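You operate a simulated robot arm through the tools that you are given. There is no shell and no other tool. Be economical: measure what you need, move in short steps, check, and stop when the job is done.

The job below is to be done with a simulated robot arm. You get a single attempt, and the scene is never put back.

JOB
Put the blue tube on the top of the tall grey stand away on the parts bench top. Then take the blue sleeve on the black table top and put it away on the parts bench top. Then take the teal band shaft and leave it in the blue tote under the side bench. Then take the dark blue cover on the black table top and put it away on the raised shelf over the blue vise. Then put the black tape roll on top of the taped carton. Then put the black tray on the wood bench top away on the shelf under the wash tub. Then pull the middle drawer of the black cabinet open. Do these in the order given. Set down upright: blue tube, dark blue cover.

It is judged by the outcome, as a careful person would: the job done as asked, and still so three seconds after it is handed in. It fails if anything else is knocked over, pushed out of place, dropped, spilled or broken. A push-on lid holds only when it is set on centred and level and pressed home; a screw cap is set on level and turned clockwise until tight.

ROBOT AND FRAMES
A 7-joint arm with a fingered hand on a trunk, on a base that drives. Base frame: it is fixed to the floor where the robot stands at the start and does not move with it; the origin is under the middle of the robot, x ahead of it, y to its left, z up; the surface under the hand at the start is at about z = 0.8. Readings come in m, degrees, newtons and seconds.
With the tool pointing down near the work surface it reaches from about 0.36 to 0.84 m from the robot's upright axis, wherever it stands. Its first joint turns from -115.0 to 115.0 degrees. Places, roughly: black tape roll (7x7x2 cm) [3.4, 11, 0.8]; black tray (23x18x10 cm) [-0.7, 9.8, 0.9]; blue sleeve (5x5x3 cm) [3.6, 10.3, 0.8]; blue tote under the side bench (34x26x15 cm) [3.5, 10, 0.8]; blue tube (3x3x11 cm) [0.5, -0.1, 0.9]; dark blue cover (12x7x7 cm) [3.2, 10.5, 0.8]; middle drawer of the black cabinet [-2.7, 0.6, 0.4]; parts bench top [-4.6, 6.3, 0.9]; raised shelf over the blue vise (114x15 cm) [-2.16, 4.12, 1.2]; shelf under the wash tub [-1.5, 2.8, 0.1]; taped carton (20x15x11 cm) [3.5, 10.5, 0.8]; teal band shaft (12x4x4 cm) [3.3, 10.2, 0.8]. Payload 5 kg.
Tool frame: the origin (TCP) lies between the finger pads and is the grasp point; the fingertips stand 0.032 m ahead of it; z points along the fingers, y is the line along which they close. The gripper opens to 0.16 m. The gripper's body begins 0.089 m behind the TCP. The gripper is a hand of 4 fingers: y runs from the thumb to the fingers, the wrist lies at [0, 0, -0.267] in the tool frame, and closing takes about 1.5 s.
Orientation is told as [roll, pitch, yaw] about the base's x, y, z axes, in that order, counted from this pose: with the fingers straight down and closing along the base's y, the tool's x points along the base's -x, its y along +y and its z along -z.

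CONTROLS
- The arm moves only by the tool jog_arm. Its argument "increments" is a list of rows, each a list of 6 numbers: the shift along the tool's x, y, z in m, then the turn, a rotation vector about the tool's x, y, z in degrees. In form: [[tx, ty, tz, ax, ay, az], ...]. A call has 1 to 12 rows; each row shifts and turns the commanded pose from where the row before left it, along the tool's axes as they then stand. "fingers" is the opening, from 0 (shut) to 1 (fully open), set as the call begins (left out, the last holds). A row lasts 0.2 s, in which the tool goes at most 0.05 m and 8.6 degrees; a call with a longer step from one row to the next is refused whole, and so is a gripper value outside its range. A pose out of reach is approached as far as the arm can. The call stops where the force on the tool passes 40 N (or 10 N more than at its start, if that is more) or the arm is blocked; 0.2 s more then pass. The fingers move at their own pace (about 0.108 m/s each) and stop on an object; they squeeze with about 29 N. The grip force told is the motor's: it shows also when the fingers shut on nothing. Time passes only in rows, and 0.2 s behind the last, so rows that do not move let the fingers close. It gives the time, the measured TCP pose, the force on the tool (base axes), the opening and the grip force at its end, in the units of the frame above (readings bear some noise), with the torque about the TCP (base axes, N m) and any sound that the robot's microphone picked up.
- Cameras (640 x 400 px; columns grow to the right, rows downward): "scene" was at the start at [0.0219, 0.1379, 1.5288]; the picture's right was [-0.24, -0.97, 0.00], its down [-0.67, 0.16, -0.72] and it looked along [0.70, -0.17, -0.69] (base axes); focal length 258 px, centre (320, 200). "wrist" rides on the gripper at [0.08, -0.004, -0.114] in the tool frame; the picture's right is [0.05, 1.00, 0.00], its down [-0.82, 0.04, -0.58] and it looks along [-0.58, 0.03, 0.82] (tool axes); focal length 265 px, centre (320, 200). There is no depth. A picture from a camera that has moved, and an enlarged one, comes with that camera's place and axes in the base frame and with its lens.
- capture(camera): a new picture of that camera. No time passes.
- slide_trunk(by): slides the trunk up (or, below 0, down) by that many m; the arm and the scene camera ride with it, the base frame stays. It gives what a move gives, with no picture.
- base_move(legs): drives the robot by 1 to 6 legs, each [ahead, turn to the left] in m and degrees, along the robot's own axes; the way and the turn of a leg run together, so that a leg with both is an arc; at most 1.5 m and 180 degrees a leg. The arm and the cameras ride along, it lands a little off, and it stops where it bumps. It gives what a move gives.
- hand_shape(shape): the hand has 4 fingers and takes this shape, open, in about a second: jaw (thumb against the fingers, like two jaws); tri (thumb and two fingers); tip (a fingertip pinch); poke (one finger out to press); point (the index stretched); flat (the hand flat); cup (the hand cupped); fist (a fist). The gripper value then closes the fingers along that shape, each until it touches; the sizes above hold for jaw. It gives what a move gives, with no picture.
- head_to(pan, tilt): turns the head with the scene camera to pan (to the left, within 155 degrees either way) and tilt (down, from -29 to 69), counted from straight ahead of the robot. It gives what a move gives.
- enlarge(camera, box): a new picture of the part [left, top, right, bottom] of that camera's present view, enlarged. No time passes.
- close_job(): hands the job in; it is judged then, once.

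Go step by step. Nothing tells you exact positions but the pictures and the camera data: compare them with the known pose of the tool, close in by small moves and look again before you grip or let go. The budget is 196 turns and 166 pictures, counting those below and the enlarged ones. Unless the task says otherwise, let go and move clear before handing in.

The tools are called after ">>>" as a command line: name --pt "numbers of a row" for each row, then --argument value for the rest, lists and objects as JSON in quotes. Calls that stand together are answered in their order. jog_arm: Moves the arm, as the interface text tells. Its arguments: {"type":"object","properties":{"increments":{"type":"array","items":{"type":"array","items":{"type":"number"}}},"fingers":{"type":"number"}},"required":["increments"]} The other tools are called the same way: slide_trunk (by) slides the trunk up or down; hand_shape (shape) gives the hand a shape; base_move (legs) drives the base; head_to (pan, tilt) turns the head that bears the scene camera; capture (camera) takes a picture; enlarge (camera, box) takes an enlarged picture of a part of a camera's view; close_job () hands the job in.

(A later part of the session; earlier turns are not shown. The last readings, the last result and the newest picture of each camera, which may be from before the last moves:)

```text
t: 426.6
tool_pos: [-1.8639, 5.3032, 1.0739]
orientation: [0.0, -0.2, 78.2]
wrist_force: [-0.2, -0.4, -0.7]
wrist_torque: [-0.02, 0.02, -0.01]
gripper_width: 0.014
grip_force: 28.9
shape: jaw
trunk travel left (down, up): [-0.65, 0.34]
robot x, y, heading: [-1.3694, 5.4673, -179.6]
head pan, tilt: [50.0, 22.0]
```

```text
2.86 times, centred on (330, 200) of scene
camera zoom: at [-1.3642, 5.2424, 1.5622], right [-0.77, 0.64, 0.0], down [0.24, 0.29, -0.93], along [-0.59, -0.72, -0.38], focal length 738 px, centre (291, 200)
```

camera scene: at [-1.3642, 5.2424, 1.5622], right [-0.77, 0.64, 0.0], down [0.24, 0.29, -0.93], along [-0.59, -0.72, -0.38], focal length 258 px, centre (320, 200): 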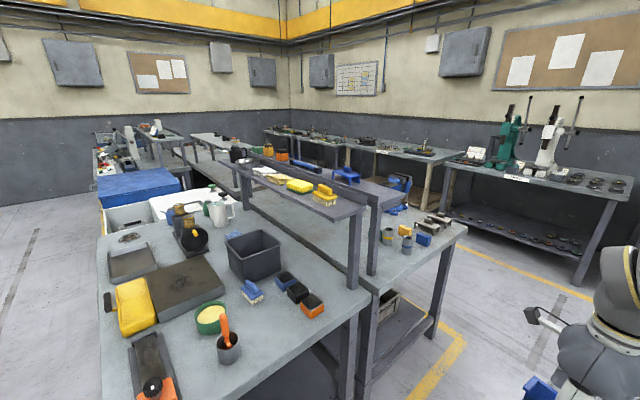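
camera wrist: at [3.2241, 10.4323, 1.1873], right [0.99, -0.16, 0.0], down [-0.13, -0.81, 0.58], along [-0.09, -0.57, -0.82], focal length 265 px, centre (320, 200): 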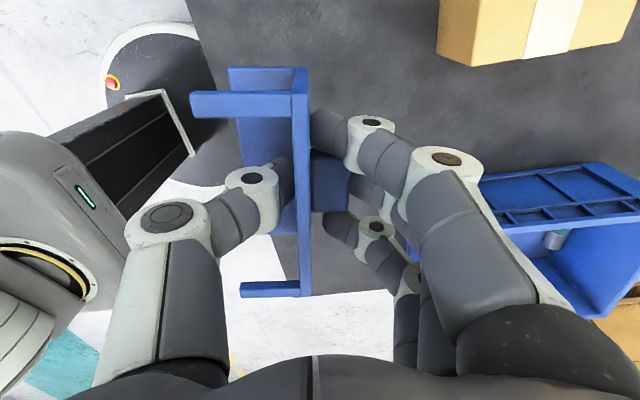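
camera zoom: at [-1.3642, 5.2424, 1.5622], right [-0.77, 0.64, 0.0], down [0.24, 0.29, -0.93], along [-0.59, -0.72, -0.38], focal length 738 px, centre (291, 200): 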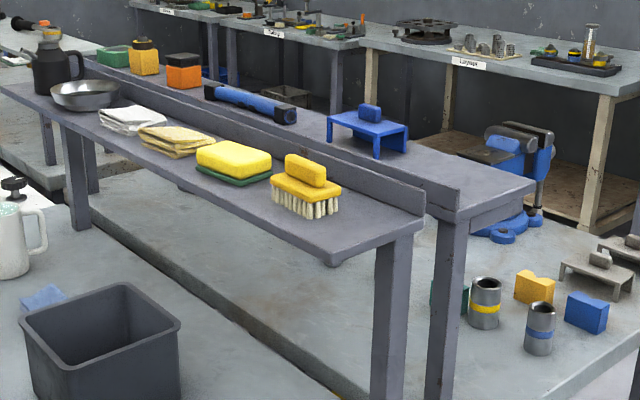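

The target is the rear shelf (x≈-2.16), which already holds a twin cover; the stretch y≈4.53–4.72 at its end is free. I raise the trunk and drive round to the rear bench side.

>>> slide_trunk --by 0.28

>>> base_move --legs '[[1.5, 0], [0.28, 0], [0, 89.5], [0.8, 0], [0, 90]]'

>>> head_to --pan 0 --tilt 25

>>> capture --camera "scene"

```text
t: 429.5
tool_pos: [-1.8642, 5.3023, 1.3542]
orientation: [0.0, -0.1, 78.3]
wrist_force: [0.5, 0.3, -1.3]
wrist_torque: [-0.03, -0.01, 0.01]
gripper_width: 0.0138
grip_force: 29.1
shape: jaw
trunk travel left (down, up): [-0.93, 0.06]
robot x, y, heading: [-1.3708, 5.4708, -179.6]
head pan, tilt: [50.0, 22.0]
```

```text
t: 449.9
tool_pos: [-2.6546, 4.8316, 1.355]
orientation: [0.0, -0.1, -102.3]
wrist_force: [-0.9, 0.1, -0.9]
wrist_torque: [0.01, -0.02, 0.01]
gripper_width: 0.0138
grip_force: 28.9
shape: jaw
trunk travel left (down, up): [-0.93, 0.06]
robot x, y, heading: [-3.1509, 4.6544, -0.3]
head pan, tilt: [50.0, 22.0]
```

```text
t: 451.1
tool_pos: [-2.6549, 4.8317, 1.3538]
orientation: [0.0, -0.1, -102.3]
wrist_force: [0.0, -0.5, -1.0]
wrist_torque: [-0.05, -0.04, 0.0]
gripper_width: 0.0136
grip_force: 29.3
shape: jaw
trunk travel left (down, up): [-0.93, 0.06]
robot x, y, heading: [-3.1503, 4.653, 0.1]
head pan, tilt: [0.0, 25.0]
```

```text
65 pictures are left
camera scene: at [-3.1176, 4.8113, 1.8374], right [0.0, -1.0, 0.0], down [-0.42, 0.0, -0.91], along [0.91, 0.0, -0.42], focal length 258 px, centre (320, 200)
```

scene: 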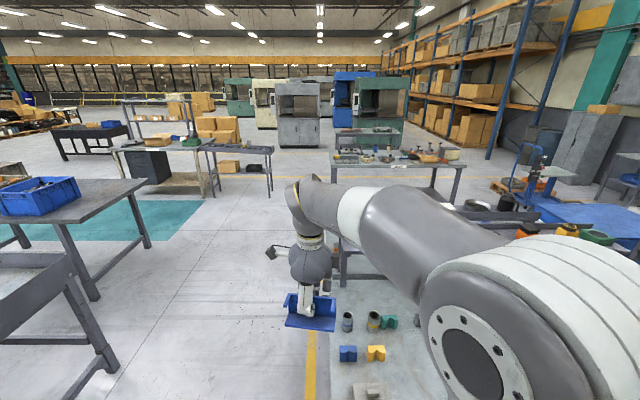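

I align the yaw, move across to y≈4.61, extend, and then tilt the cover toward upright.

>>> jog_arm --pt "0 0 0 0 0 -6.1" --pt "0 0 0 0 0 -6.1" --pt "-0.044 0 0 0 0 0" --pt "-0.044 0 0 0 0 0" --pt "-0.044 0 0 0 0 0" --pt "-0.044 0 0 0 0 0" --pt "-0.044 0 0 0 0 0" --pt "0 0.045 0 0 0 0" --pt "0 0.045 0 0 0 0" --pt "0 0.045 0 0 0 0" --pt "0 0.045 0 0 0 0"

>>> jog_arm --pt "0 0 0 -8.4 0 0" --pt "0 0 0 -8.4 0 0" --pt "0 0 0 -8.4 0 0" --pt "0 0 0 -8.4 0 0" --pt "0 0 0 -8.4 0 0" --pt "0 0 0 -8.4 0 0" --pt "0 0 0 -8.4 0 0" --pt "0 0 0 -8.4 0 0" --pt "0 0 0 -8 0 0" --pt "0 0 0 0 0 0"

>>> head_to --pan -5 --tilt 38

>>> capture --camera "scene"

>>> capture --camera "wrist"

```text
t: 453.5
tool_pos: [-2.4731, 4.6076, 1.352]
orientation: [0.0, 0.0, -90.2]
wrist_force: [1.5, 0.0, -0.1]
wrist_torque: [0.04, 0.06, 0.03]
gripper_width: 0.0136
grip_force: 29.0
shape: jaw
trunk travel left (down, up): [-0.93, 0.06]
robot x, y, heading: [-3.153, 4.652, 0.1]
head pan, tilt: [0.0, 25.0]
```

```text
t: 455.7
tool_pos: [-2.4758, 4.6292, 1.3517]
orientation: [57.0, 2.4, -86.9]
wrist_force: [0.5, 0.0, -0.4]
wrist_torque: [0.01, 0.04, -0.03]
gripper_width: 0.0138
grip_force: 28.9
shape: jaw
out of reach, approached as far as the arm can: row 7, 8, 9
trunk travel left (down, up): [-0.93, 0.06]
robot x, y, heading: [-3.1548, 4.6522, -0.1]
head pan, tilt: [0.0, 25.0]
```

```text
t: 456.4
tool_pos: [-2.4763, 4.6284, 1.3515]
orientation: [57.0, 2.3, -86.8]
wrist_force: [-0.5, -0.1, 0.6]
wrist_torque: [0.03, 0.02, 0.02]
gripper_width: 0.0135
grip_force: 28.7
shape: jaw
trunk travel left (down, up): [-0.93, 0.06]
robot x, y, heading: [-3.1539, 4.6543, 0.2]
head pan, tilt: [-5.0, 38.0]
```

```text
64 pictures are left
camera scene: at [-3.1237, 4.8036, 1.8171], right [-0.09, -1.0, 0.0], down [-0.61, 0.05, -0.79], along [0.79, -0.07, -0.62], focal length 258 px, centre (320, 200)
```

scene: 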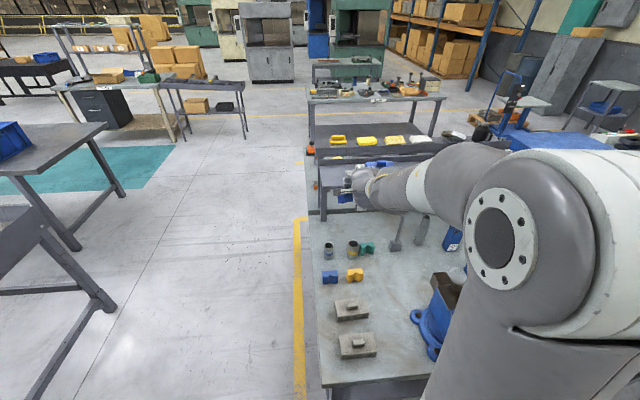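

```text
63 pictures are left
camera wrist: at [-2.5795, 4.7021, 1.4126], right [0.54, 0.05, 0.84], down [-0.41, -0.85, 0.32], along [0.73, -0.52, -0.44], focal length 265 px, centre (320, 200)
```

wrist: 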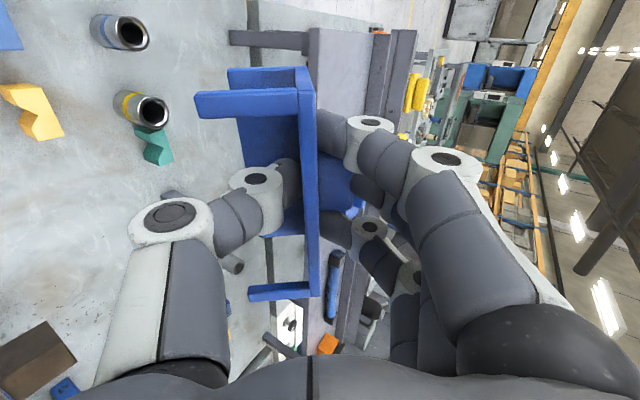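

>>> jog_arm --pt "-0.003 0.0218 0.0336 0 0 0" --pt "-0.003 0.0218 0.0336 0 0 0" --pt "-0.003 0.0218 0.0336 0 0 0" --pt "-0.003 0.0218 0.0336 0 0 0" --pt "-0.003 0.0218 0.0336 0 0 0" --pt "0 0 0 -6 0 0" --pt "0 0 0 -6 0 0" --pt "0 0 0 -6 0 0" --pt "0 0 0 0 0 0"

>>> enlarge --camera "scene" --box '[280, 110, 440, 230]'

>>> capture --camera "wrist"

```text
t: 458.4
tool_pos: [-2.2744, 4.6288, 1.3511]
orientation: [74.9, 2.3, -86.6]
wrist_force: [1.0, 1.1, -1.3]
wrist_torque: [-0.01, 0.02, -0.01]
gripper_width: 0.0134
grip_force: 29.0
shape: jaw
trunk travel left (down, up): [-0.93, 0.06]
robot x, y, heading: [-3.1545, 4.6529, 0.0]
head pan, tilt: [-5.0, 38.0]
```

```text
3.33 times, centred on (360, 170) of scene
camera zoom: at [-3.1216, 4.805, 1.8169], right [-0.09, -1.0, 0.0], down [-0.61, 0.05, -0.79], along [0.78, -0.07, -0.62], focal length 861 px, centre (187, 300)
```

zoom: 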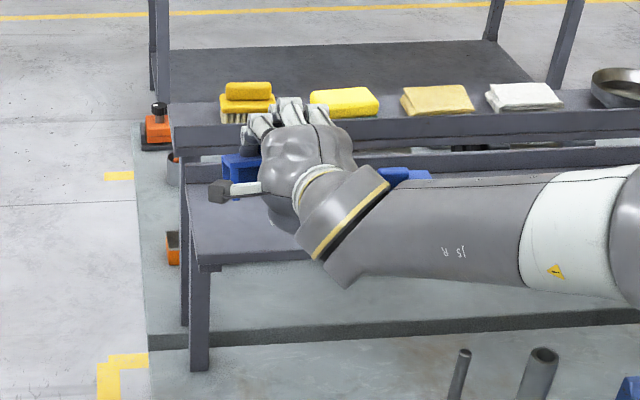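

```text
61 pictures are left
camera wrist: at [-2.3905, 4.7002, 1.378], right [0.26, 0.03, 0.97], down [-0.5, -0.85, 0.16], along [0.83, -0.52, -0.21], focal length 265 px, centre (320, 200)
```

wrist: 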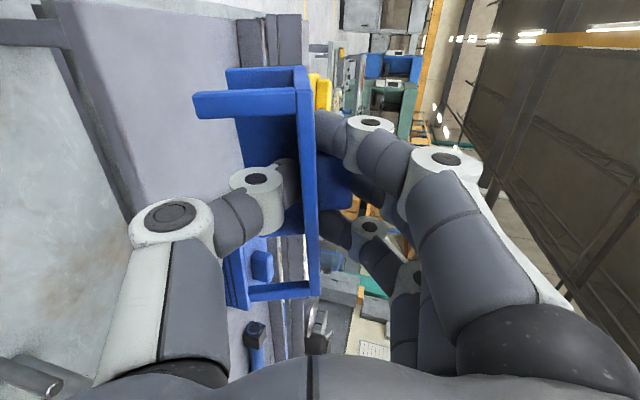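

Tilt is now 75°. Free stretch is y≈4.53–4.71 and the cover spans about 4.57–4.69. I move it forward over the shelf.

>>> jog_arm --pt "0 0.0087 0.0322 0 0 0" --pt "0 0.0087 0.0322 0 0 0" --pt "0 0.0087 0.0322 0 0 0" --pt "0 0 0 0 0 0"

>>> slide_trunk --by -0.045

>>> capture --camera "wrist"

>>> enlarge --camera "scene" --box '[290, 120, 420, 210]'

```text
t: 459.4
tool_pos: [-2.1766, 4.6291, 1.3529]
orientation: [75.1, 2.5, -86.7]
wrist_force: [1.1, -0.2, -1.5]
wrist_torque: [0.03, 0.02, 0.06]
gripper_width: 0.0135
grip_force: 28.6
shape: jaw
trunk travel left (down, up): [-0.93, 0.06]
robot x, y, heading: [-3.153, 4.6549, 0.1]
head pan, tilt: [-5.0, 38.0]
```

```text
t: 460.3
tool_pos: [-2.1773, 4.6309, 1.3072]
orientation: [75.0, 2.4, -86.9]
wrist_force: [0.0, -0.6, -0.9]
wrist_torque: [0.0, 0.02, 0.01]
gripper_width: 0.0134
grip_force: 29.6
shape: jaw
trunk travel left (down, up): [-0.885, 0.105]
robot x, y, heading: [-3.1551, 4.6529, 0.1]
head pan, tilt: [-5.0, 38.0]
```

```text
60 pictures are left
camera wrist: at [-2.2932, 4.7044, 1.3343], right [0.26, 0.03, 0.97], down [-0.5, -0.85, 0.16], along [0.83, -0.52, -0.21], focal length 265 px, centre (320, 200)
```

wrist: 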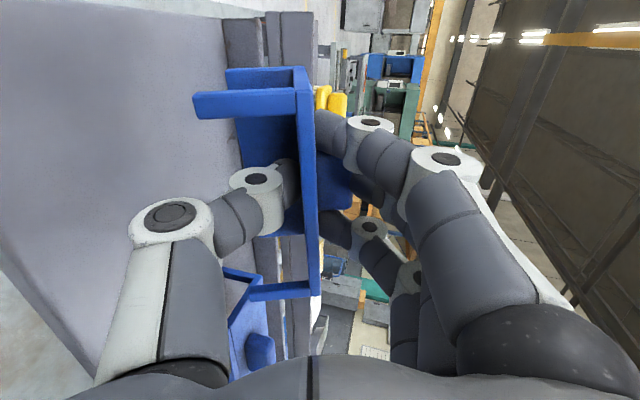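

```text
4.44 times, centred on (355, 165) of scene
camera zoom: at [-3.1239, 4.8034, 1.7721], right [-0.09, -1.0, 0.0], down [-0.61, 0.05, -0.79], along [0.79, -0.07, -0.62], focal length 1148 px, centre (164, 356)
```

zoom: 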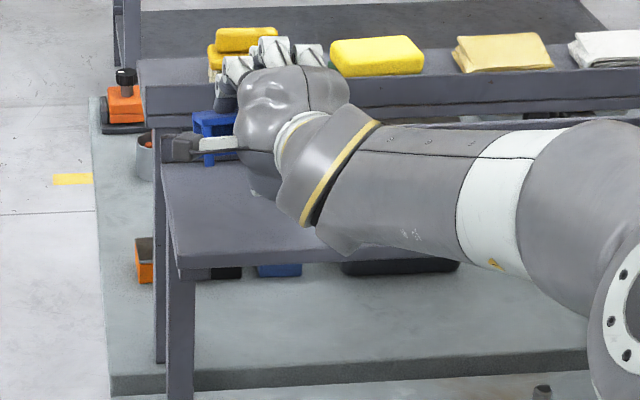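

>>> jog_arm --pt "0.01 0 0 0 0 0"

>>> slide_trunk --by -0.022

>>> slide_trunk --by -0.007

>>> capture --camera "wrist"

```text
t: 460.7
tool_pos: [-2.1776, 4.6415, 1.3074]
orientation: [75.1, 2.3, -86.8]
wrist_force: [0.3, 0.9, -0.3]
wrist_torque: [-0.02, 0.02, -0.03]
gripper_width: 0.0135
grip_force: 29.2
shape: jaw
trunk travel left (down, up): [-0.885, 0.105]
robot x, y, heading: [-3.1487, 4.6554, -0.0]
head pan, tilt: [-5.0, 38.0]
```

```text
t: 461.4
tool_pos: [-2.1775, 4.6394, 1.2854]
orientation: [75.0, 2.4, -86.8]
wrist_force: [-0.7, -0.1, -0.2]
wrist_torque: [-0.01, 0.02, -0.03]
gripper_width: 0.0135
grip_force: 29.1
shape: jaw
trunk travel left (down, up): [-0.863, 0.127]
robot x, y, heading: [-3.1496, 4.654, 0.1]
head pan, tilt: [-5.0, 38.0]
```

```text
t: 461.9
tool_pos: [-2.1773, 4.6407, 1.2786]
orientation: [75.0, 2.4, -86.7]
wrist_force: [0.1, -0.8, -0.9]
wrist_torque: [0.0, 0.0, 0.0]
gripper_width: 0.0135
grip_force: 28.5
shape: jaw
trunk travel left (down, up): [-0.856, 0.134]
robot x, y, heading: [-3.156, 4.652, -0.2]
head pan, tilt: [-5.0, 38.0]
```

```text
58 pictures are left
camera wrist: at [-2.2939, 4.7144, 1.3054], right [0.26, 0.03, 0.97], down [-0.5, -0.85, 0.16], along [0.83, -0.52, -0.21], focal length 265 px, centre (320, 200)
```

wrist: 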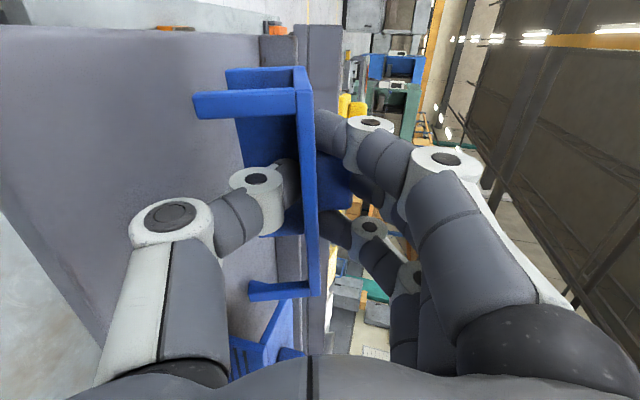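

>>> slide_trunk --by -0.01

>>> slide_trunk --by -0.008

>>> enlarge --camera "scene" --box '[290, 120, 420, 210]'

```text
t: 462.5
tool_pos: [-2.1777, 4.6412, 1.2679]
orientation: [75.0, 2.4, -86.8]
wrist_force: [0.2, -0.1, -1.3]
wrist_torque: [0.0, 0.01, -0.01]
gripper_width: 0.0137
grip_force: 29.2
shape: jaw
trunk travel left (down, up): [-0.846, 0.144]
robot x, y, heading: [-3.1515, 4.6532, -0.1]
head pan, tilt: [-5.0, 38.0]
```

```text
t: 463.1
tool_pos: [-2.1774, 4.6408, 1.2613]
orientation: [75.1, 2.3, -86.8]
wrist_force: [0.1, -0.5, 3.7]
wrist_torque: [0.08, 0.05, 0.0]
gripper_width: 0.0131
grip_force: 29.1
shape: jaw
trunk travel left (down, up): [-0.838, 0.152]
robot x, y, heading: [-3.1528, 4.6536, 0.1]
head pan, tilt: [-5.0, 38.0]
```

```text
4.44 times, centred on (355, 165) of scene
camera zoom: at [-3.1242, 4.8035, 1.7251], right [-0.09, -1.0, 0.0], down [-0.61, 0.05, -0.79], along [0.79, -0.07, -0.62], focal length 1148 px, centre (164, 356)
```

zoom: 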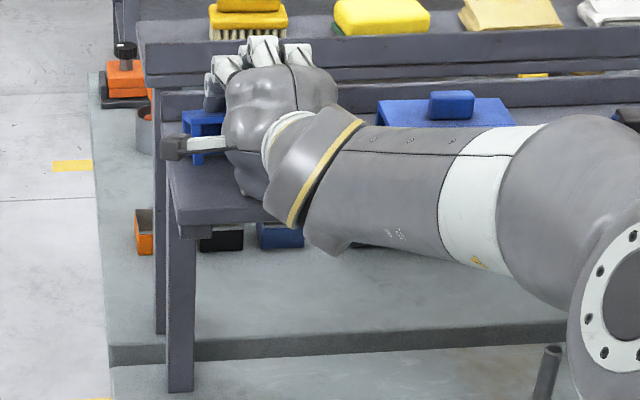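

The far legs touch the shelf. I tilt 5° further, then open slightly so the near legs settle.

>>> jog_arm --pt "0 -0.003 -0.0026 -2.5 0 0" --pt "0 -0.002 -0.0026 -2.5 0 0" --pt "0 0 0 0 0 0"

>>> jog_arm --pt "0 0 0 0 0 0" --pt "0 0 0 0 0 0" --pt "0 0 0 0 0 0" --fingers 0.16

>>> capture --camera "wrist"

```text
t: 463.9
tool_pos: [-2.1863, 4.6396, 1.2627]
orientation: [80.6, 2.2, -86.8]
wrist_force: [5.5, -0.9, 29.1]
wrist_torque: [-0.1, 1.06, 0.06]
gripper_width: 0.01
grip_force: 29.0
shape: jaw
trunk travel left (down, up): [-0.838, 0.152]
robot x, y, heading: [-3.1485, 4.6533, -0.1]
head pan, tilt: [-5.0, 38.0]
```

```text
t: 464.7
tool_pos: [-2.1851, 4.6403, 1.2632]
orientation: [80.5, 2.2, -86.9]
wrist_force: [5.1, -0.8, 31.7]
wrist_torque: [-0.04, 1.13, 0.06]
gripper_width: 0.019
grip_force: 0.1
shape: jaw
trunk travel left (down, up): [-0.838, 0.152]
robot x, y, heading: [-3.1485, 4.656, -0.0]
head pan, tilt: [-5.0, 38.0]
```

```text
56 pictures are left
camera wrist: at [-2.3039, 4.7144, 1.2792], right [0.16, 0.02, 0.99], down [-0.52, -0.85, 0.1], along [0.84, -0.53, -0.13], focal length 265 px, centre (320, 200)
```

wrist: 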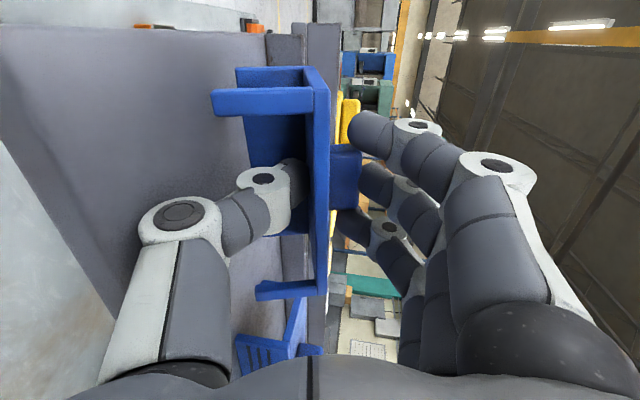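

The thumb now presses on the shelf with the plate resting on it. I ease up 2 mm and draw the hand back in small steps so the plate settles.

>>> jog_arm --pt "0 0.002 0 0 0 0" --pt "0 -0.002 -0.012 0 0 0" --pt "0 -0.002 -0.012 0 0 0" --pt "0 0 0 0 0 0" --fingers 0.22

>>> capture --camera "wrist"

```text
t: 465.7
tool_pos: [-2.2111, 4.6379, 1.2622]
orientation: [80.1, 2.4, -86.7]
wrist_force: [-9.2, -0.7, 24.3]
wrist_torque: [-0.04, 1.55, 0.01]
gripper_width: 0.0297
grip_force: 0.1
shape: jaw
trunk travel left (down, up): [-0.838, 0.152]
robot x, y, heading: [-3.1524, 4.6544, -0.1]
head pan, tilt: [-5.0, 38.0]
```

```text
55 pictures are left
camera wrist: at [-2.3298, 4.7125, 1.2797], right [0.17, 0.02, 0.99], down [-0.52, -0.85, 0.11], along [0.84, -0.53, -0.13], focal length 265 px, centre (320, 200)
```

wrist: 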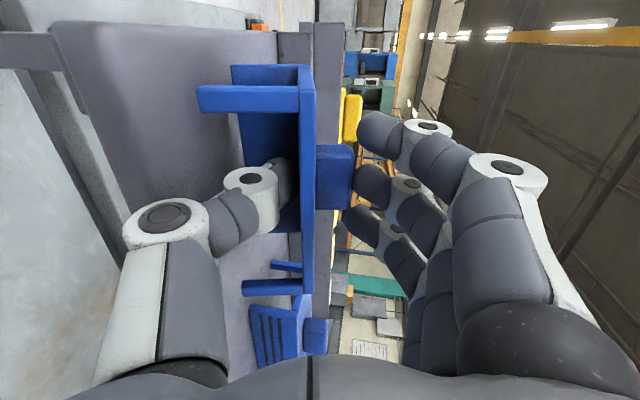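

The cover was being dragged along. I re-grip it, lift slightly, tilt back to 75° and move it forward again, to release with the thumb clear of the shelf.

>>> jog_arm --pt "0 0.002 0 0 0 0" --pt "0 0 0 0 0 0" --pt "0 0 0 0 0 0" --pt "0 0 0 0 0 0" --pt "0 0.01 0 0 0 0" --pt "0 0.01 0 0 0 0" --pt "0 0 0 5.5 0 0" --pt "0 0.006 0.02 0 0 0" --pt "0 0.006 0.02 0 0 0" --pt "0 0 0 0 0 0" --fingers 0

>>> capture --camera "wrist"

```text
t: 467.9
tool_pos: [-2.1625, 4.6403, 1.2808]
orientation: [74.5, 2.3, -86.8]
wrist_force: [-0.8, -0.3, -0.9]
wrist_torque: [-0.01, -0.03, -0.01]
gripper_width: 0.0129
grip_force: 29.0
shape: jaw
trunk travel left (down, up): [-0.838, 0.152]
robot x, y, heading: [-3.1524, 4.6522, -0.4]
head pan, tilt: [-5.0, 38.0]
```

```text
54 pictures are left
camera wrist: at [-2.2785, 4.7133, 1.3094], right [0.27, 0.03, 0.96], down [-0.5, -0.85, 0.16], along [0.83, -0.52, -0.21], focal length 265 px, centre (320, 200)
```

wrist: 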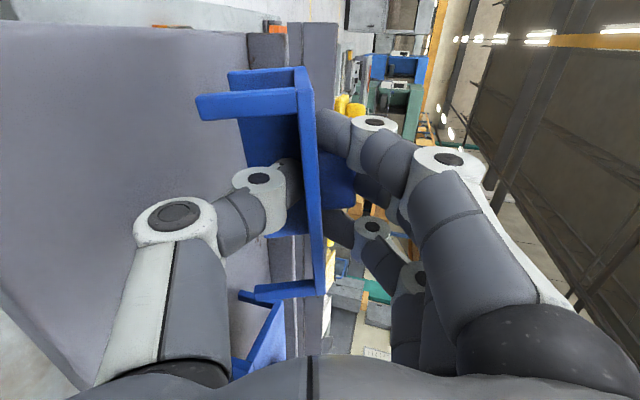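

>>> jog_arm --pt "0 -0.0096 0.0027 0 0 0" --pt "0 -0.0048 0.0013 0 0 0" --pt "0 -0.0029 0.0008 0 0 0" --pt "0 0 0 0 0 0"

```text
t: 468.9
tool_pos: [-2.1621, 4.6404, 1.2643]
orientation: [74.5, 2.4, -86.8]
wrist_force: [0.5, 0.0, -1.2]
wrist_torque: [0.03, 0.03, -0.04]
gripper_width: 0.0128
grip_force: 29.0
shape: jaw
trunk travel left (down, up): [-0.838, 0.152]
robot x, y, heading: [-3.1525, 4.6541, -0.0]
head pan, tilt: [-5.0, 38.0]
```

>>> jog_arm --pt "0 -0.0029 0.0008 0 0 0" --pt "0 -0.0024 0.0007 0 0 0" --pt "0 0 0 0 0 0"

>>> jog_arm --pt "0 0 0 0 0 0" --pt "0 0 0 0 0 0" --pt "0 0 0 0 0 0" --fingers 0.24

>>> capture --camera "wrist"

```text
t: 469.7
tool_pos: [-2.1613, 4.6396, 1.2602]
orientation: [74.7, 2.5, -86.9]
wrist_force: [0.5, -1.6, 5.8]
wrist_torque: [0.31, -0.21, -0.04]
gripper_width: 0.0126
grip_force: 29.5
shape: jaw
trunk travel left (down, up): [-0.838, 0.152]
robot x, y, heading: [-3.1527, 4.6513, -0.0]
head pan, tilt: [-5.0, 38.0]
```

```text
t: 470.5
tool_pos: [-2.1638, 4.6401, 1.2624]
orientation: [74.8, 2.4, -86.7]
wrist_force: [7.4, -2.0, 22.1]
wrist_torque: [-0.09, 0.64, 0.07]
gripper_width: 0.0317
grip_force: 0.0
shape: jaw
trunk travel left (down, up): [-0.838, 0.152]
robot x, y, heading: [-3.1533, 4.6549, -0.1]
head pan, tilt: [-5.0, 38.0]
```

```text
53 pictures are left
camera wrist: at [-2.2794, 4.7145, 1.2903], right [0.26, 0.03, 0.97], down [-0.5, -0.85, 0.16], along [0.83, -0.52, -0.21], focal length 265 px, centre (320, 200)
```

wrist: 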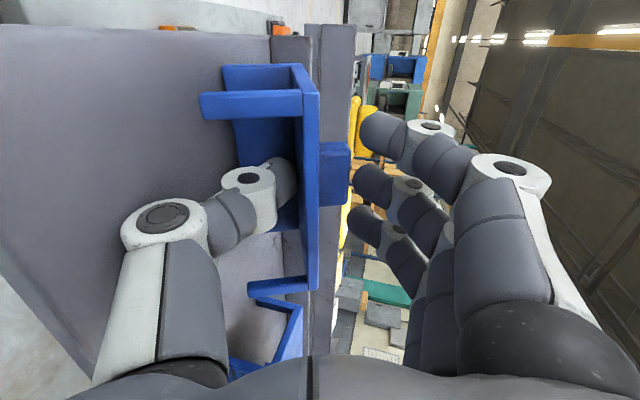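

>>> enlarge --camera "wrist" --box '[180, 40, 380, 340]'

>>> enlarge --camera "scene" --box '[300, 120, 400, 190]'

```text
1.33 times, centred on (280, 190) of wrist
camera zoom: at [-2.2794, 4.7145, 1.2903], right [0.26, 0.03, 0.97], down [-0.5, -0.85, 0.16], along [0.83, -0.52, -0.21], focal length 354 px, centre (373, 213)
```

zoom: 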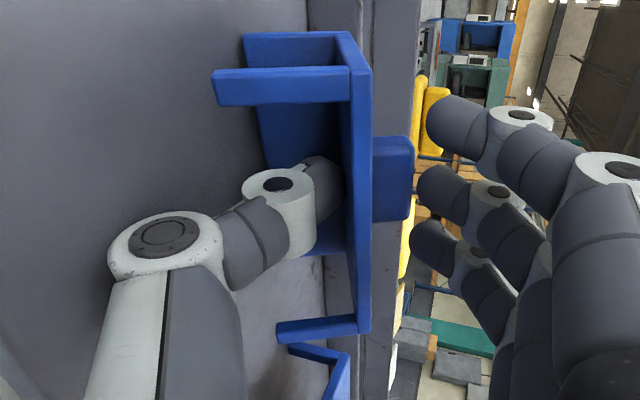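

```text
5.71 times, centred on (350, 155) of scene
camera zoom: at [-3.1254, 4.8034, 1.7254], right [-0.09, -1.0, 0.0], down [-0.61, 0.05, -0.79], along [0.79, -0.07, -0.61], focal length 1475 px, centre (149, 457)
```

zoom: 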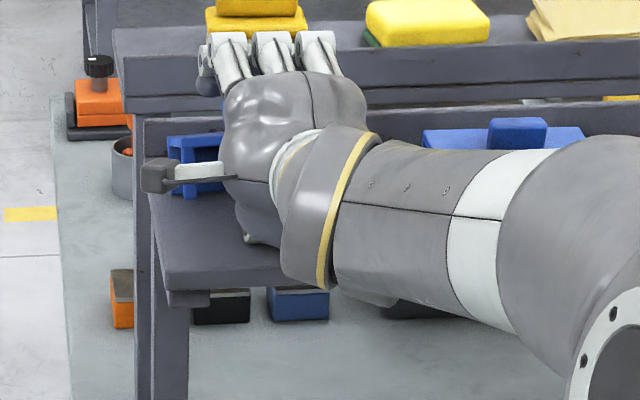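

I rotate the hand back to about 60° tilt so the thumb tip lies lower, then open wider to let the plate down.

>>> jog_arm --pt "0 0.003 0 5 0 0" --pt "0 0.002 0 5 0 0" --pt "0 0 0 5 0 0" --pt "0 0 0 0 0 0" --fingers 0.3

>>> jog_arm --pt "0 0 0 0 0 0" --pt "0 0 0 0 0 0" --pt "0 0 0 0 0 0" --fingers 0.5

>>> capture --camera "wrist"

```text
t: 471.5
tool_pos: [-2.1609, 4.6406, 1.2612]
orientation: [59.4, 2.4, -86.8]
wrist_force: [0.6, -0.4, -0.9]
wrist_torque: [-0.02, 0.02, 0.01]
gripper_width: 0.0478
grip_force: 0.1
shape: jaw
trunk travel left (down, up): [-0.838, 0.152]
robot x, y, heading: [-3.152, 4.6508, 0.4]
head pan, tilt: [-5.0, 38.0]
```

```text
t: 472.3
tool_pos: [-2.1609, 4.642, 1.2633]
orientation: [59.5, 2.4, -86.8]
wrist_force: [-0.3, 0.9, 4.9]
wrist_torque: [-0.01, 0.0, 0.02]
gripper_width: 0.0756
grip_force: 0.1
shape: jaw
trunk travel left (down, up): [-0.838, 0.152]
robot x, y, heading: [-3.1511, 4.6529, -0.2]
head pan, tilt: [-5.0, 38.0]
```

```text
50 pictures are left
camera wrist: at [-2.2669, 4.7147, 1.3196], right [0.5, 0.04, 0.86], down [-0.43, -0.85, 0.29], along [0.75, -0.52, -0.41], focal length 265 px, centre (320, 200)
```

wrist: 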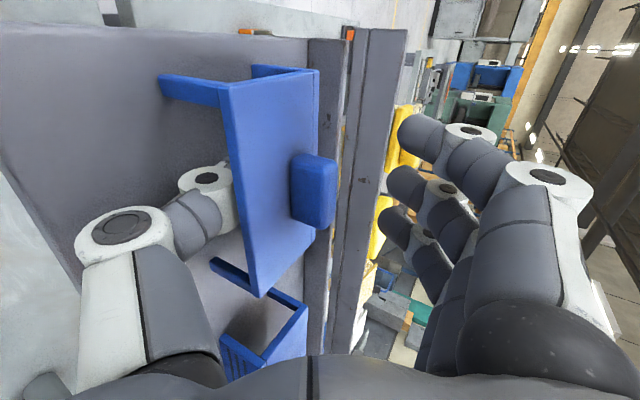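

The cover now stands upright on its legs. I draw the hand straight back with the thumb between the legs.

>>> jog_arm --pt "0 0.001 -0.001 0 0 0" --pt "0 -0.0076 -0.0129 0 0 0" --pt "0 -0.0076 -0.0129 0 0 0" --pt "0 -0.0076 -0.0129 0 0 0" --pt "0 0 0 0 0 0"

>>> capture --camera "wrist"

```text
t: 473.5
tool_pos: [-2.2062, 4.6378, 1.264]
orientation: [59.6, 2.4, -86.8]
wrist_force: [0.6, 0.0, 3.0]
wrist_torque: [0.01, 0.07, 0.01]
gripper_width: 0.0764
grip_force: 0.1
shape: jaw
trunk travel left (down, up): [-0.838, 0.152]
robot x, y, heading: [-3.1492, 4.6533, 0.2]
head pan, tilt: [-5.0, 38.0]
```

```text
49 pictures are left
camera wrist: at [-2.3118, 4.7117, 1.3205], right [0.5, 0.04, 0.86], down [-0.43, -0.85, 0.29], along [0.75, -0.52, -0.41], focal length 265 px, centre (320, 200)
```

wrist: 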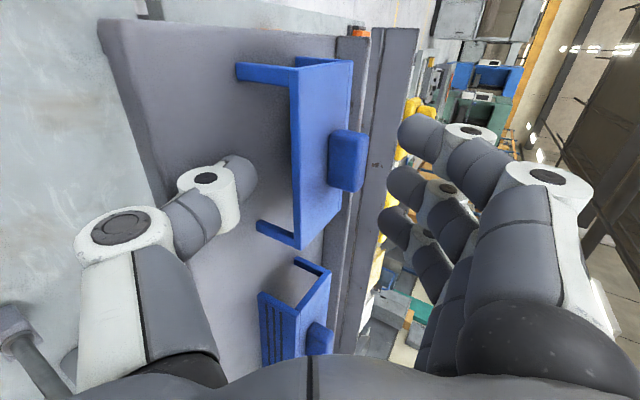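

The cover stays put, upright. I retreat fully and return the hand to a downward carry pose.

>>> jog_arm --pt "0 -0.02 -0.035 0 0 0" --pt "0 -0.02 -0.035 0 0 0" --pt "0 -0.02 -0.035 0 0 0" --pt "0 0 -0.045 0 0 0" --pt "0 0 -0.045 8.5 0 0" --pt "0 0 -0.04 8.5 0 0" --pt "0 0 0 8.5 0 0" --pt "0 0 0 8.5 0 0" --pt "0 0 0 8.5 0 0" --pt "0 0 0 8.5 0 0" --pt "0 0 0 8.5 0 0" --fingers 0.7

>>> capture --camera "scene"

```text
t: 475.9
tool_pos: [-2.4321, 4.624, 1.3331]
orientation: [-0.1, 2.3, -86.7]
wrist_force: [0.7, 0.7, -0.3]
wrist_torque: [-0.01, 0.05, 0.01]
gripper_width: 0.1118
grip_force: 0.2
shape: jaw
trunk travel left (down, up): [-0.838, 0.152]
robot x, y, heading: [-3.1498, 4.6533, -0.3]
head pan, tilt: [-5.0, 38.0]
```

```text
48 pictures are left
camera scene: at [-3.1208, 4.804, 1.725], right [-0.09, -1.0, 0.0], down [-0.61, 0.05, -0.79], along [0.78, -0.07, -0.62], focal length 258 px, centre (320, 200)
```

scene: 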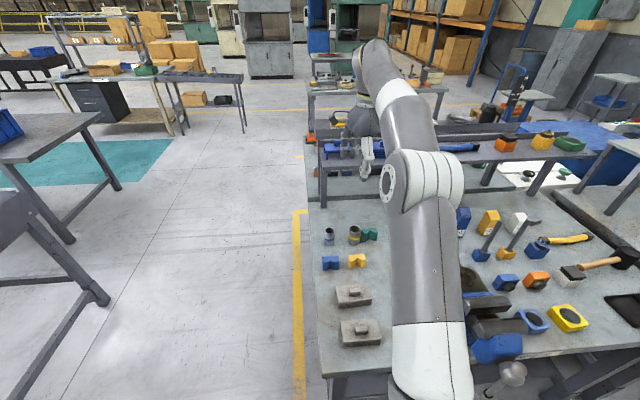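

Task four is done. I retract, lower the trunk and drive back to the black table for the tape roll.

>>> jog_arm --pt "0 -0.045 0 0 0 0" --pt "0 -0.045 0 0 0 0" --pt "0 -0.045 0 0 -2.3 0" --pt "0 -0.045 0 0 0 0"

>>> base_move --legs '[[0, 90], [0.85, 0], [0, -90], [1.5, 0], [1.5, 0], [0.2, 0]]'

>>> slide_trunk --by -0.188

```text
t: 476.9
tool_pos: [-2.6164, 4.6119, 1.3388]
orientation: [0.1, 0.2, -86.9]
wrist_force: [-1.0, 1.0, 0.8]
wrist_torque: [0.01, -0.06, 0.0]
gripper_width: 0.1117
grip_force: 0.0
shape: jaw
trunk travel left (down, up): [-0.838, 0.152]
robot x, y, heading: [-3.1513, 4.6538, -0.0]
head pan, tilt: [-5.0, 38.0]
```

```text
t: 482.4
tool_pos: [-3.1107, 5.248, 1.3376]
orientation: [0.1, -0.1, 3.0]
wrist_force: [-1.3, 0.5, -0.2]
wrist_torque: [0.0, -0.19, 0.02]
gripper_width: 0.1119
grip_force: 0.0
shape: jaw
trunk travel left (down, up): [-0.838, 0.152]
robot x, y, heading: [-3.1658, 4.7095, 79.2]
head pan, tilt: [-5.0, 38.0]
stopped in leg 2: the robot was blocked; the commanded pose is now the measured one
```

```text
t: 484.5
tool_pos: [-3.1049, 5.2458, 1.1497]
orientation: [0.1, 0.2, 2.7]
wrist_force: [0.5, 0.4, -0.4]
wrist_torque: [0.01, -0.01, -0.01]
gripper_width: 0.112
grip_force: 0.1
shape: jaw
trunk travel left (down, up): [-0.65, 0.34]
robot x, y, heading: [-3.163, 4.71, 79.2]
head pan, tilt: [-5.0, 38.0]
```

The base was blocked; I look around it before moving on.

>>> head_to --pan -60 --tilt 55

>>> capture --camera "scene"

>>> head_to --pan 60 --tilt 50

>>> capture --camera "scene"

```text
t: 485.7
tool_pos: [-3.1057, 5.2458, 1.1499]
orientation: [0.1, -0.1, 2.8]
wrist_force: [-0.1, -0.7, -0.5]
wrist_torque: [-0.01, 0.0, -0.01]
gripper_width: 0.1121
grip_force: 0.1
shape: jaw
trunk travel left (down, up): [-0.65, 0.34]
robot x, y, heading: [-3.1622, 4.7098, 79.3]
head pan, tilt: [-60.0, 55.0]
```

```text
47 pictures are left
camera scene: at [-3.2593, 4.7037, 1.5134], right [0.33, -0.94, 0.0], down [-0.77, -0.27, -0.57], along [0.54, 0.19, -0.82], focal length 258 px, centre (320, 200)
```

scene: 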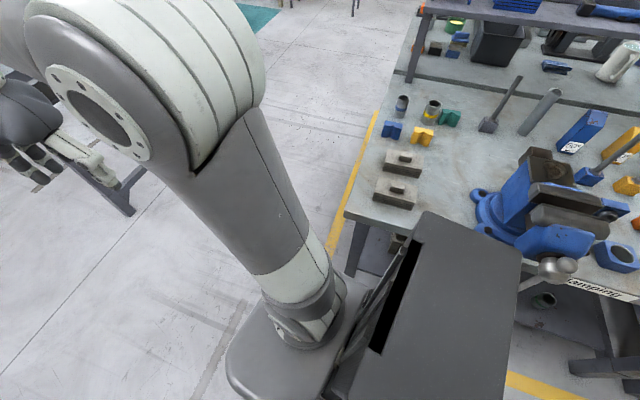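

```text
t: 487.7
tool_pos: [-3.1063, 5.2464, 1.15]
orientation: [0.1, 0.1, 2.7]
wrist_force: [0.0, 0.4, 0.6]
wrist_torque: [0.0, 0.02, 0.0]
gripper_width: 0.1121
grip_force: 0.0
shape: jaw
trunk travel left (down, up): [-0.65, 0.34]
robot x, y, heading: [-3.1633, 4.7103, 79.3]
head pan, tilt: [60.0, 50.0]
```

```text
46 pictures are left
camera scene: at [-3.3857, 4.73, 1.5199], right [0.65, 0.76, 0.0], down [0.58, -0.5, -0.64], along [-0.49, 0.42, -0.77], focal length 258 px, centre (320, 200)
```

scene: 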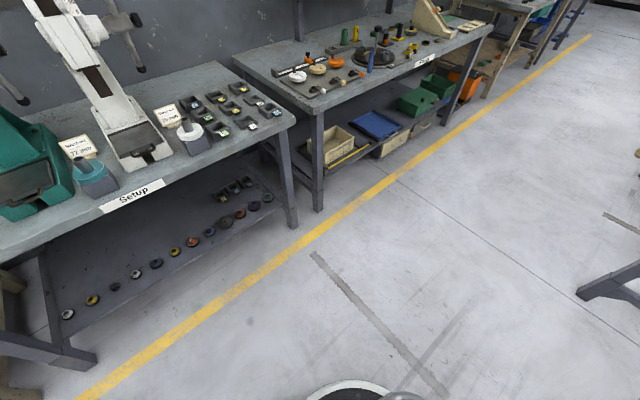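

The rear housing of the robot swung against the bench edge. I turn back, reverse away from the bench, and then turn.

>>> base_move --legs '[[0, -79], [-0.35, 0]]'

>>> base_move --legs '[[0, 90], [0.8, 0], [0, -90], [1.5, 0], [1.5, 0], [0.6, 0]]'

```text
t: 493.3
tool_pos: [-2.9734, 4.7618, 1.1492]
orientation: [0.1, 0.1, -73.8]
wrist_force: [0.3, 0.3, 0.1]
wrist_torque: [0.02, -0.01, 0.01]
gripper_width: 0.1119
grip_force: 0.1
shape: jaw
trunk travel left (down, up): [-0.65, 0.34]
robot x, y, heading: [-3.5092, 4.694, 2.8]
head pan, tilt: [60.0, 50.0]
```

```text
t: 522.1
tool_pos: [0.5545, 5.535, 1.1507]
orientation: [0.0, 0.1, -77.2]
wrist_force: [0.6, -0.1, 0.1]
wrist_torque: [0.01, -0.01, 0.0]
gripper_width: 0.1121
grip_force: 0.1
shape: jaw
trunk travel left (down, up): [-0.65, 0.34]
robot x, y, heading: [0.0166, 5.5018, -0.7]
head pan, tilt: [60.0, 50.0]
```

>>> base_move --legs '[[0, 90.7], [1.5, 0], [1.5, 0], [0.1, 0], [0, -48], [1.5, 0]]'

```text
t: 550.2
tool_pos: [1.3709, 10.0231, 1.1501]
orientation: [0.0, 0.1, -32.1]
wrist_force: [-0.4, -0.1, 0.9]
wrist_torque: [0.02, -0.01, -0.01]
gripper_width: 0.1118
grip_force: 0.0
shape: jaw
trunk travel left (down, up): [-0.65, 0.34]
robot x, y, heading: [1.0124, 9.6191, 44.5]
head pan, tilt: [60.0, 50.0]
```

>>> base_move --legs '[[0, -5.3], [1.4, 0], [0.38, 0], [0, -39.2], [0.3, 0]]'

>>> head_to --pan 0 --tilt 42

>>> capture --camera "scene"

>>> capture --camera "wrist"

```text
t: 563.2
tool_pos: [3.2493, 10.7985, 1.1501]
orientation: [0.0, 0.2, -76.4]
wrist_force: [0.3, 0.5, -0.3]
wrist_torque: [-0.02, 0.04, 0.03]
gripper_width: 0.1119
grip_force: 0.1
shape: jaw
trunk travel left (down, up): [-0.65, 0.34]
robot x, y, heading: [2.7109, 10.7578, 0.1]
head pan, tilt: [60.0, 50.0]
```

```text
t: 564.5
tool_pos: [3.2493, 10.7987, 1.149]
orientation: [0.0, 0.1, -76.5]
wrist_force: [0.0, -0.5, 0.5]
wrist_torque: [0.03, 0.0, -0.02]
gripper_width: 0.112
grip_force: 0.0
shape: jaw
trunk travel left (down, up): [-0.65, 0.34]
robot x, y, heading: [2.7085, 10.7554, 0.3]
head pan, tilt: [0.0, 42.0]
```

```text
45 pictures are left
camera scene: at [2.7355, 10.9132, 1.5311], right [0.0, -1.0, 0.0], down [-0.67, 0.0, -0.74], along [0.74, 0.0, -0.67], focal length 258 px, centre (320, 200)
```

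scene: 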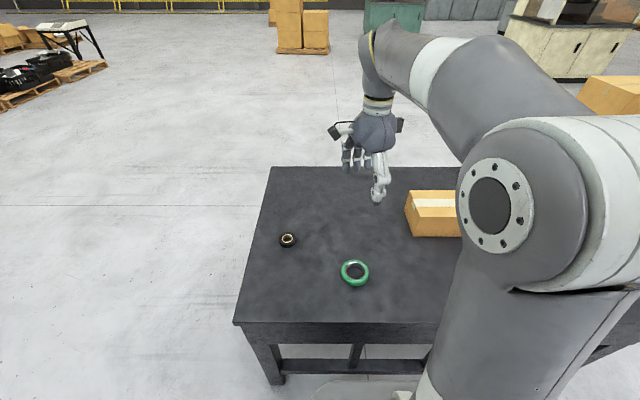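

```text
44 pictures are left
camera wrist: at [3.2248, 10.8765, 1.2626], right [0.96, 0.28, 0.0], down [0.23, -0.78, 0.58], along [0.16, -0.55, -0.82], focal length 265 px, centre (320, 200)
```

wrist: 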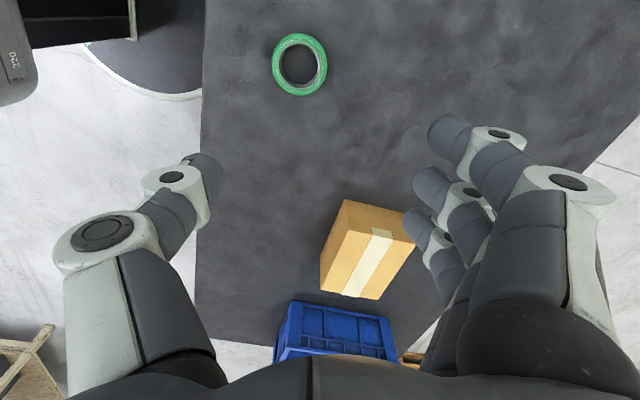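

The tape roll lies at about (3.352, 11.033). I move above it and descend partway.

>>> jog_arm --pt "0.0339 0.0258 0 0 0 0" --pt "0.0339 0.0258 0 0 0 0" --pt "0.0339 0.0258 0 0 0 0" --pt "0.0339 0.0258 0 0 0 0" --pt "0.0339 0.0258 0 0 0 0" --pt "0.0339 0.0258 0 0 0 0" --pt "0 0 0.045 0 0 0" --pt "0 0 0.045 0 0 0" --pt "0 0 0.045 0 0 0" --pt "0 0 0.045 0 0 0" --pt "0 0 0.045 0 0 0" --pt "0 0 0 0 0 0" --fingers 0.7

>>> capture --camera "wrist"

```text
t: 567.1
tool_pos: [3.3531, 11.0326, 0.9254]
orientation: [0.1, 0.1, -76.5]
wrist_force: [0.5, 0.3, 0.5]
wrist_torque: [-0.01, 0.03, 0.03]
gripper_width: 0.1118
grip_force: 0.0
shape: jaw
trunk travel left (down, up): [-0.65, 0.34]
robot x, y, heading: [2.7068, 10.7564, 0.1]
head pan, tilt: [0.0, 42.0]
```

```text
43 pictures are left
camera wrist: at [3.3288, 11.1095, 1.0384], right [0.96, 0.28, 0.0], down [0.23, -0.78, 0.58], along [0.16, -0.55, -0.82], focal length 265 px, centre (320, 200)
```

wrist: 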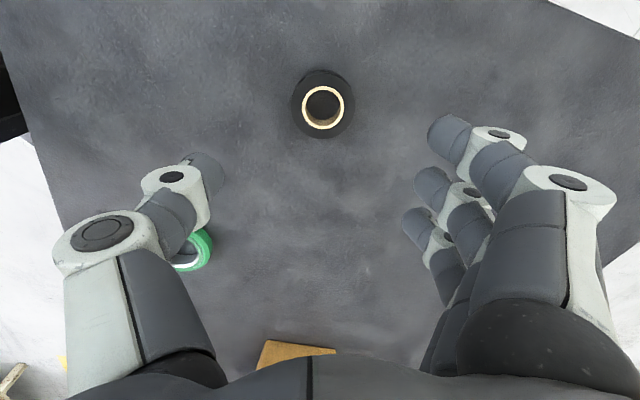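

>>> jog_arm --pt "0.009 0 0.03 0 0 0" --pt "0 0 0.045 0 0 0" --pt "0 0 0.036 0 0 0" --pt "0 0 0.008 0 0 0" --pt "0 0 0.005 0 0 0" --pt "0 0 0 0 0 0"

>>> jog_arm --pt "0 0 0 0 0 0" --pt "0 0 0 0 0 0" --pt "0 0 0 0 0 0" --pt "0 0 0 0 0 0" --pt "0 0 0 0 0 0" --fingers 0

>>> capture --camera "wrist"

```text
t: 568.5
tool_pos: [3.3502, 11.0421, 0.7995]
orientation: [-0.1, 0.2, -76.5]
wrist_force: [-0.6, 0.4, -0.3]
wrist_torque: [0.02, 0.0, 0.02]
gripper_width: 0.1122
grip_force: 0.0
shape: jaw
trunk travel left (down, up): [-0.65, 0.34]
robot x, y, heading: [2.7098, 10.7592, 0.1]
head pan, tilt: [0.0, 42.0]
```

```text
t: 569.7
tool_pos: [3.3507, 11.0427, 0.8014]
orientation: [0.1, 0.1, -76.6]
wrist_force: [-0.8, 0.2, 0.8]
wrist_torque: [-0.04, 0.03, 0.03]
gripper_width: 0.0425
grip_force: 28.7
shape: jaw
trunk travel left (down, up): [-0.65, 0.34]
robot x, y, heading: [2.711, 10.7563, 0.1]
head pan, tilt: [0.0, 42.0]
```

```text
42 pictures are left
camera wrist: at [3.326, 11.1199, 0.9139], right [0.96, 0.28, 0.0], down [0.23, -0.78, 0.58], along [0.16, -0.55, -0.82], focal length 265 px, centre (320, 200)
```

wrist: 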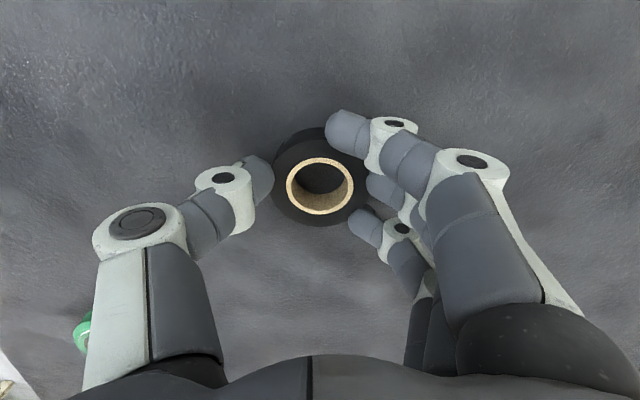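

The roll is held flat. I lift and carry it over the carton (centre about (3.45, 10.465)).

>>> jog_arm --pt "0 0 -0.03 0 0 0" --pt "0 0 -0.045 0 0 0" --pt "0 0 -0.045 0 0 0" --pt "0 0 -0.045 0 0 0" --pt "0 0 -0.035 0 0 0"

>>> jog_arm --pt "-0.0482 -0.0034 0 0 0 0" --pt "-0.0482 -0.0034 0 0 0 0" --pt "-0.0482 -0.0034 0 0 0 0" --pt "-0.0482 -0.0034 0 0 0 0" --pt "-0.0482 -0.0034 0 0 0 0" --pt "-0.0482 -0.0034 0 0 0 0" --pt "-0.0482 -0.0034 0 0 0 0" --pt "-0.0482 -0.0034 0 0 0 0" --pt "-0.0482 -0.0034 0 0 0 0" --pt "-0.0482 -0.0034 0 0 0 0" --pt "-0.0482 -0.0034 0 0 0 0" --pt "-0.0482 -0.0034 0 0 0 0"

>>> capture --camera "wrist"

>>> capture --camera "scene"

```text
t: 570.9
tool_pos: [3.3503, 11.0418, 1.0023]
orientation: [0.0, 0.2, -76.5]
wrist_force: [-0.2, 0.0, -0.6]
wrist_torque: [0.02, 0.01, 0.03]
gripper_width: 0.0426
grip_force: 29.5
shape: jaw
trunk travel left (down, up): [-0.65, 0.34]
robot x, y, heading: [2.7127, 10.7559, -0.0]
head pan, tilt: [0.0, 42.0]
```

```text
t: 573.5
tool_pos: [3.4451, 10.4675, 0.9992]
orientation: [0.0, 0.2, -76.5]
wrist_force: [-0.1, -0.2, -0.7]
wrist_torque: [0.04, 0.01, 0.0]
gripper_width: 0.0422
grip_force: 28.8
shape: jaw
trunk travel left (down, up): [-0.65, 0.34]
robot x, y, heading: [2.7134, 10.7517, 0.0]
head pan, tilt: [0.0, 42.0]
```

```text
41 pictures are left
camera wrist: at [3.422, 10.5447, 1.1119], right [0.96, 0.28, 0.0], down [0.23, -0.78, 0.58], along [0.16, -0.55, -0.82], focal length 265 px, centre (320, 200)
```

wrist: 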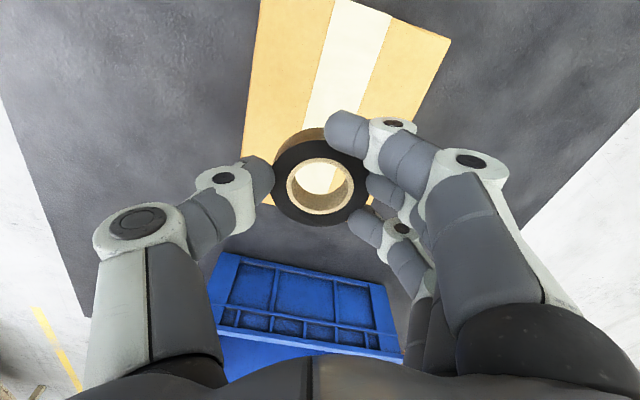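

```text
40 pictures are left
camera scene: at [2.7364, 10.9118, 1.5313], right [0.0, -1.0, 0.0], down [-0.67, 0.0, -0.74], along [0.74, 0.0, -0.67], focal length 258 px, centre (320, 200)
```

scene: 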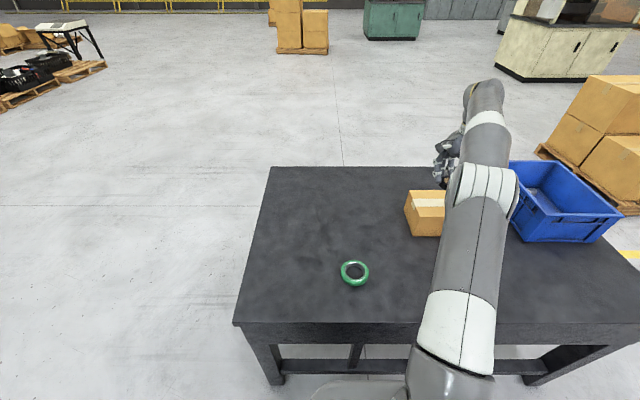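

The roll is centred over the carton. I lower to contact and release.

>>> jog_arm --pt "0.003 0.005 0.04 0 0 0" --pt "0 0 0.03 0 0 0" --pt "0 0 0.01 0 0 0" --pt "0 0 0.005 0 0 0" --pt "0 0 0.003 0 0 0" --pt "0 0 0 0 0 0"

>>> capture --camera "wrist"

```text
t: 574.9
tool_pos: [3.4497, 10.4725, 0.9127]
orientation: [0.0, 0.1, -76.4]
wrist_force: [0.7, 0.1, 0.2]
wrist_torque: [-0.06, 0.02, -0.02]
gripper_width: 0.0423
grip_force: 29.1
shape: jaw
trunk travel left (down, up): [-0.65, 0.34]
robot x, y, heading: [2.7076, 10.7587, 0.0]
head pan, tilt: [0.0, 42.0]
```

```text
39 pictures are left
camera wrist: at [3.425, 10.5511, 1.0247], right [0.96, 0.28, 0.0], down [0.23, -0.78, 0.58], along [0.16, -0.55, -0.82], focal length 265 px, centre (320, 200)
```

wrist: 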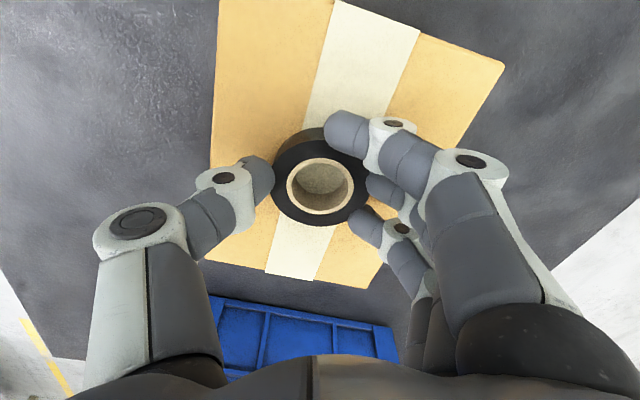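

>>> jog_arm --pt "0 0 0.003 0 0 0" --pt "0 0 0.002 0 0 0" --pt "0 0 0.002 0 0 0" --pt "0 0 0 0 0 0"

```text
t: 575.9
tool_pos: [3.4485, 10.4737, 0.909]
orientation: [0.3, -0.1, -76.5]
wrist_force: [0.7, -2.5, 27.0]
wrist_torque: [-0.14, 0.13, -0.04]
gripper_width: 0.0431
grip_force: 29.0
shape: jaw
trunk travel left (down, up): [-0.65, 0.34]
robot x, y, heading: [2.7088, 10.754, -0.2]
head pan, tilt: [0.0, 42.0]
```

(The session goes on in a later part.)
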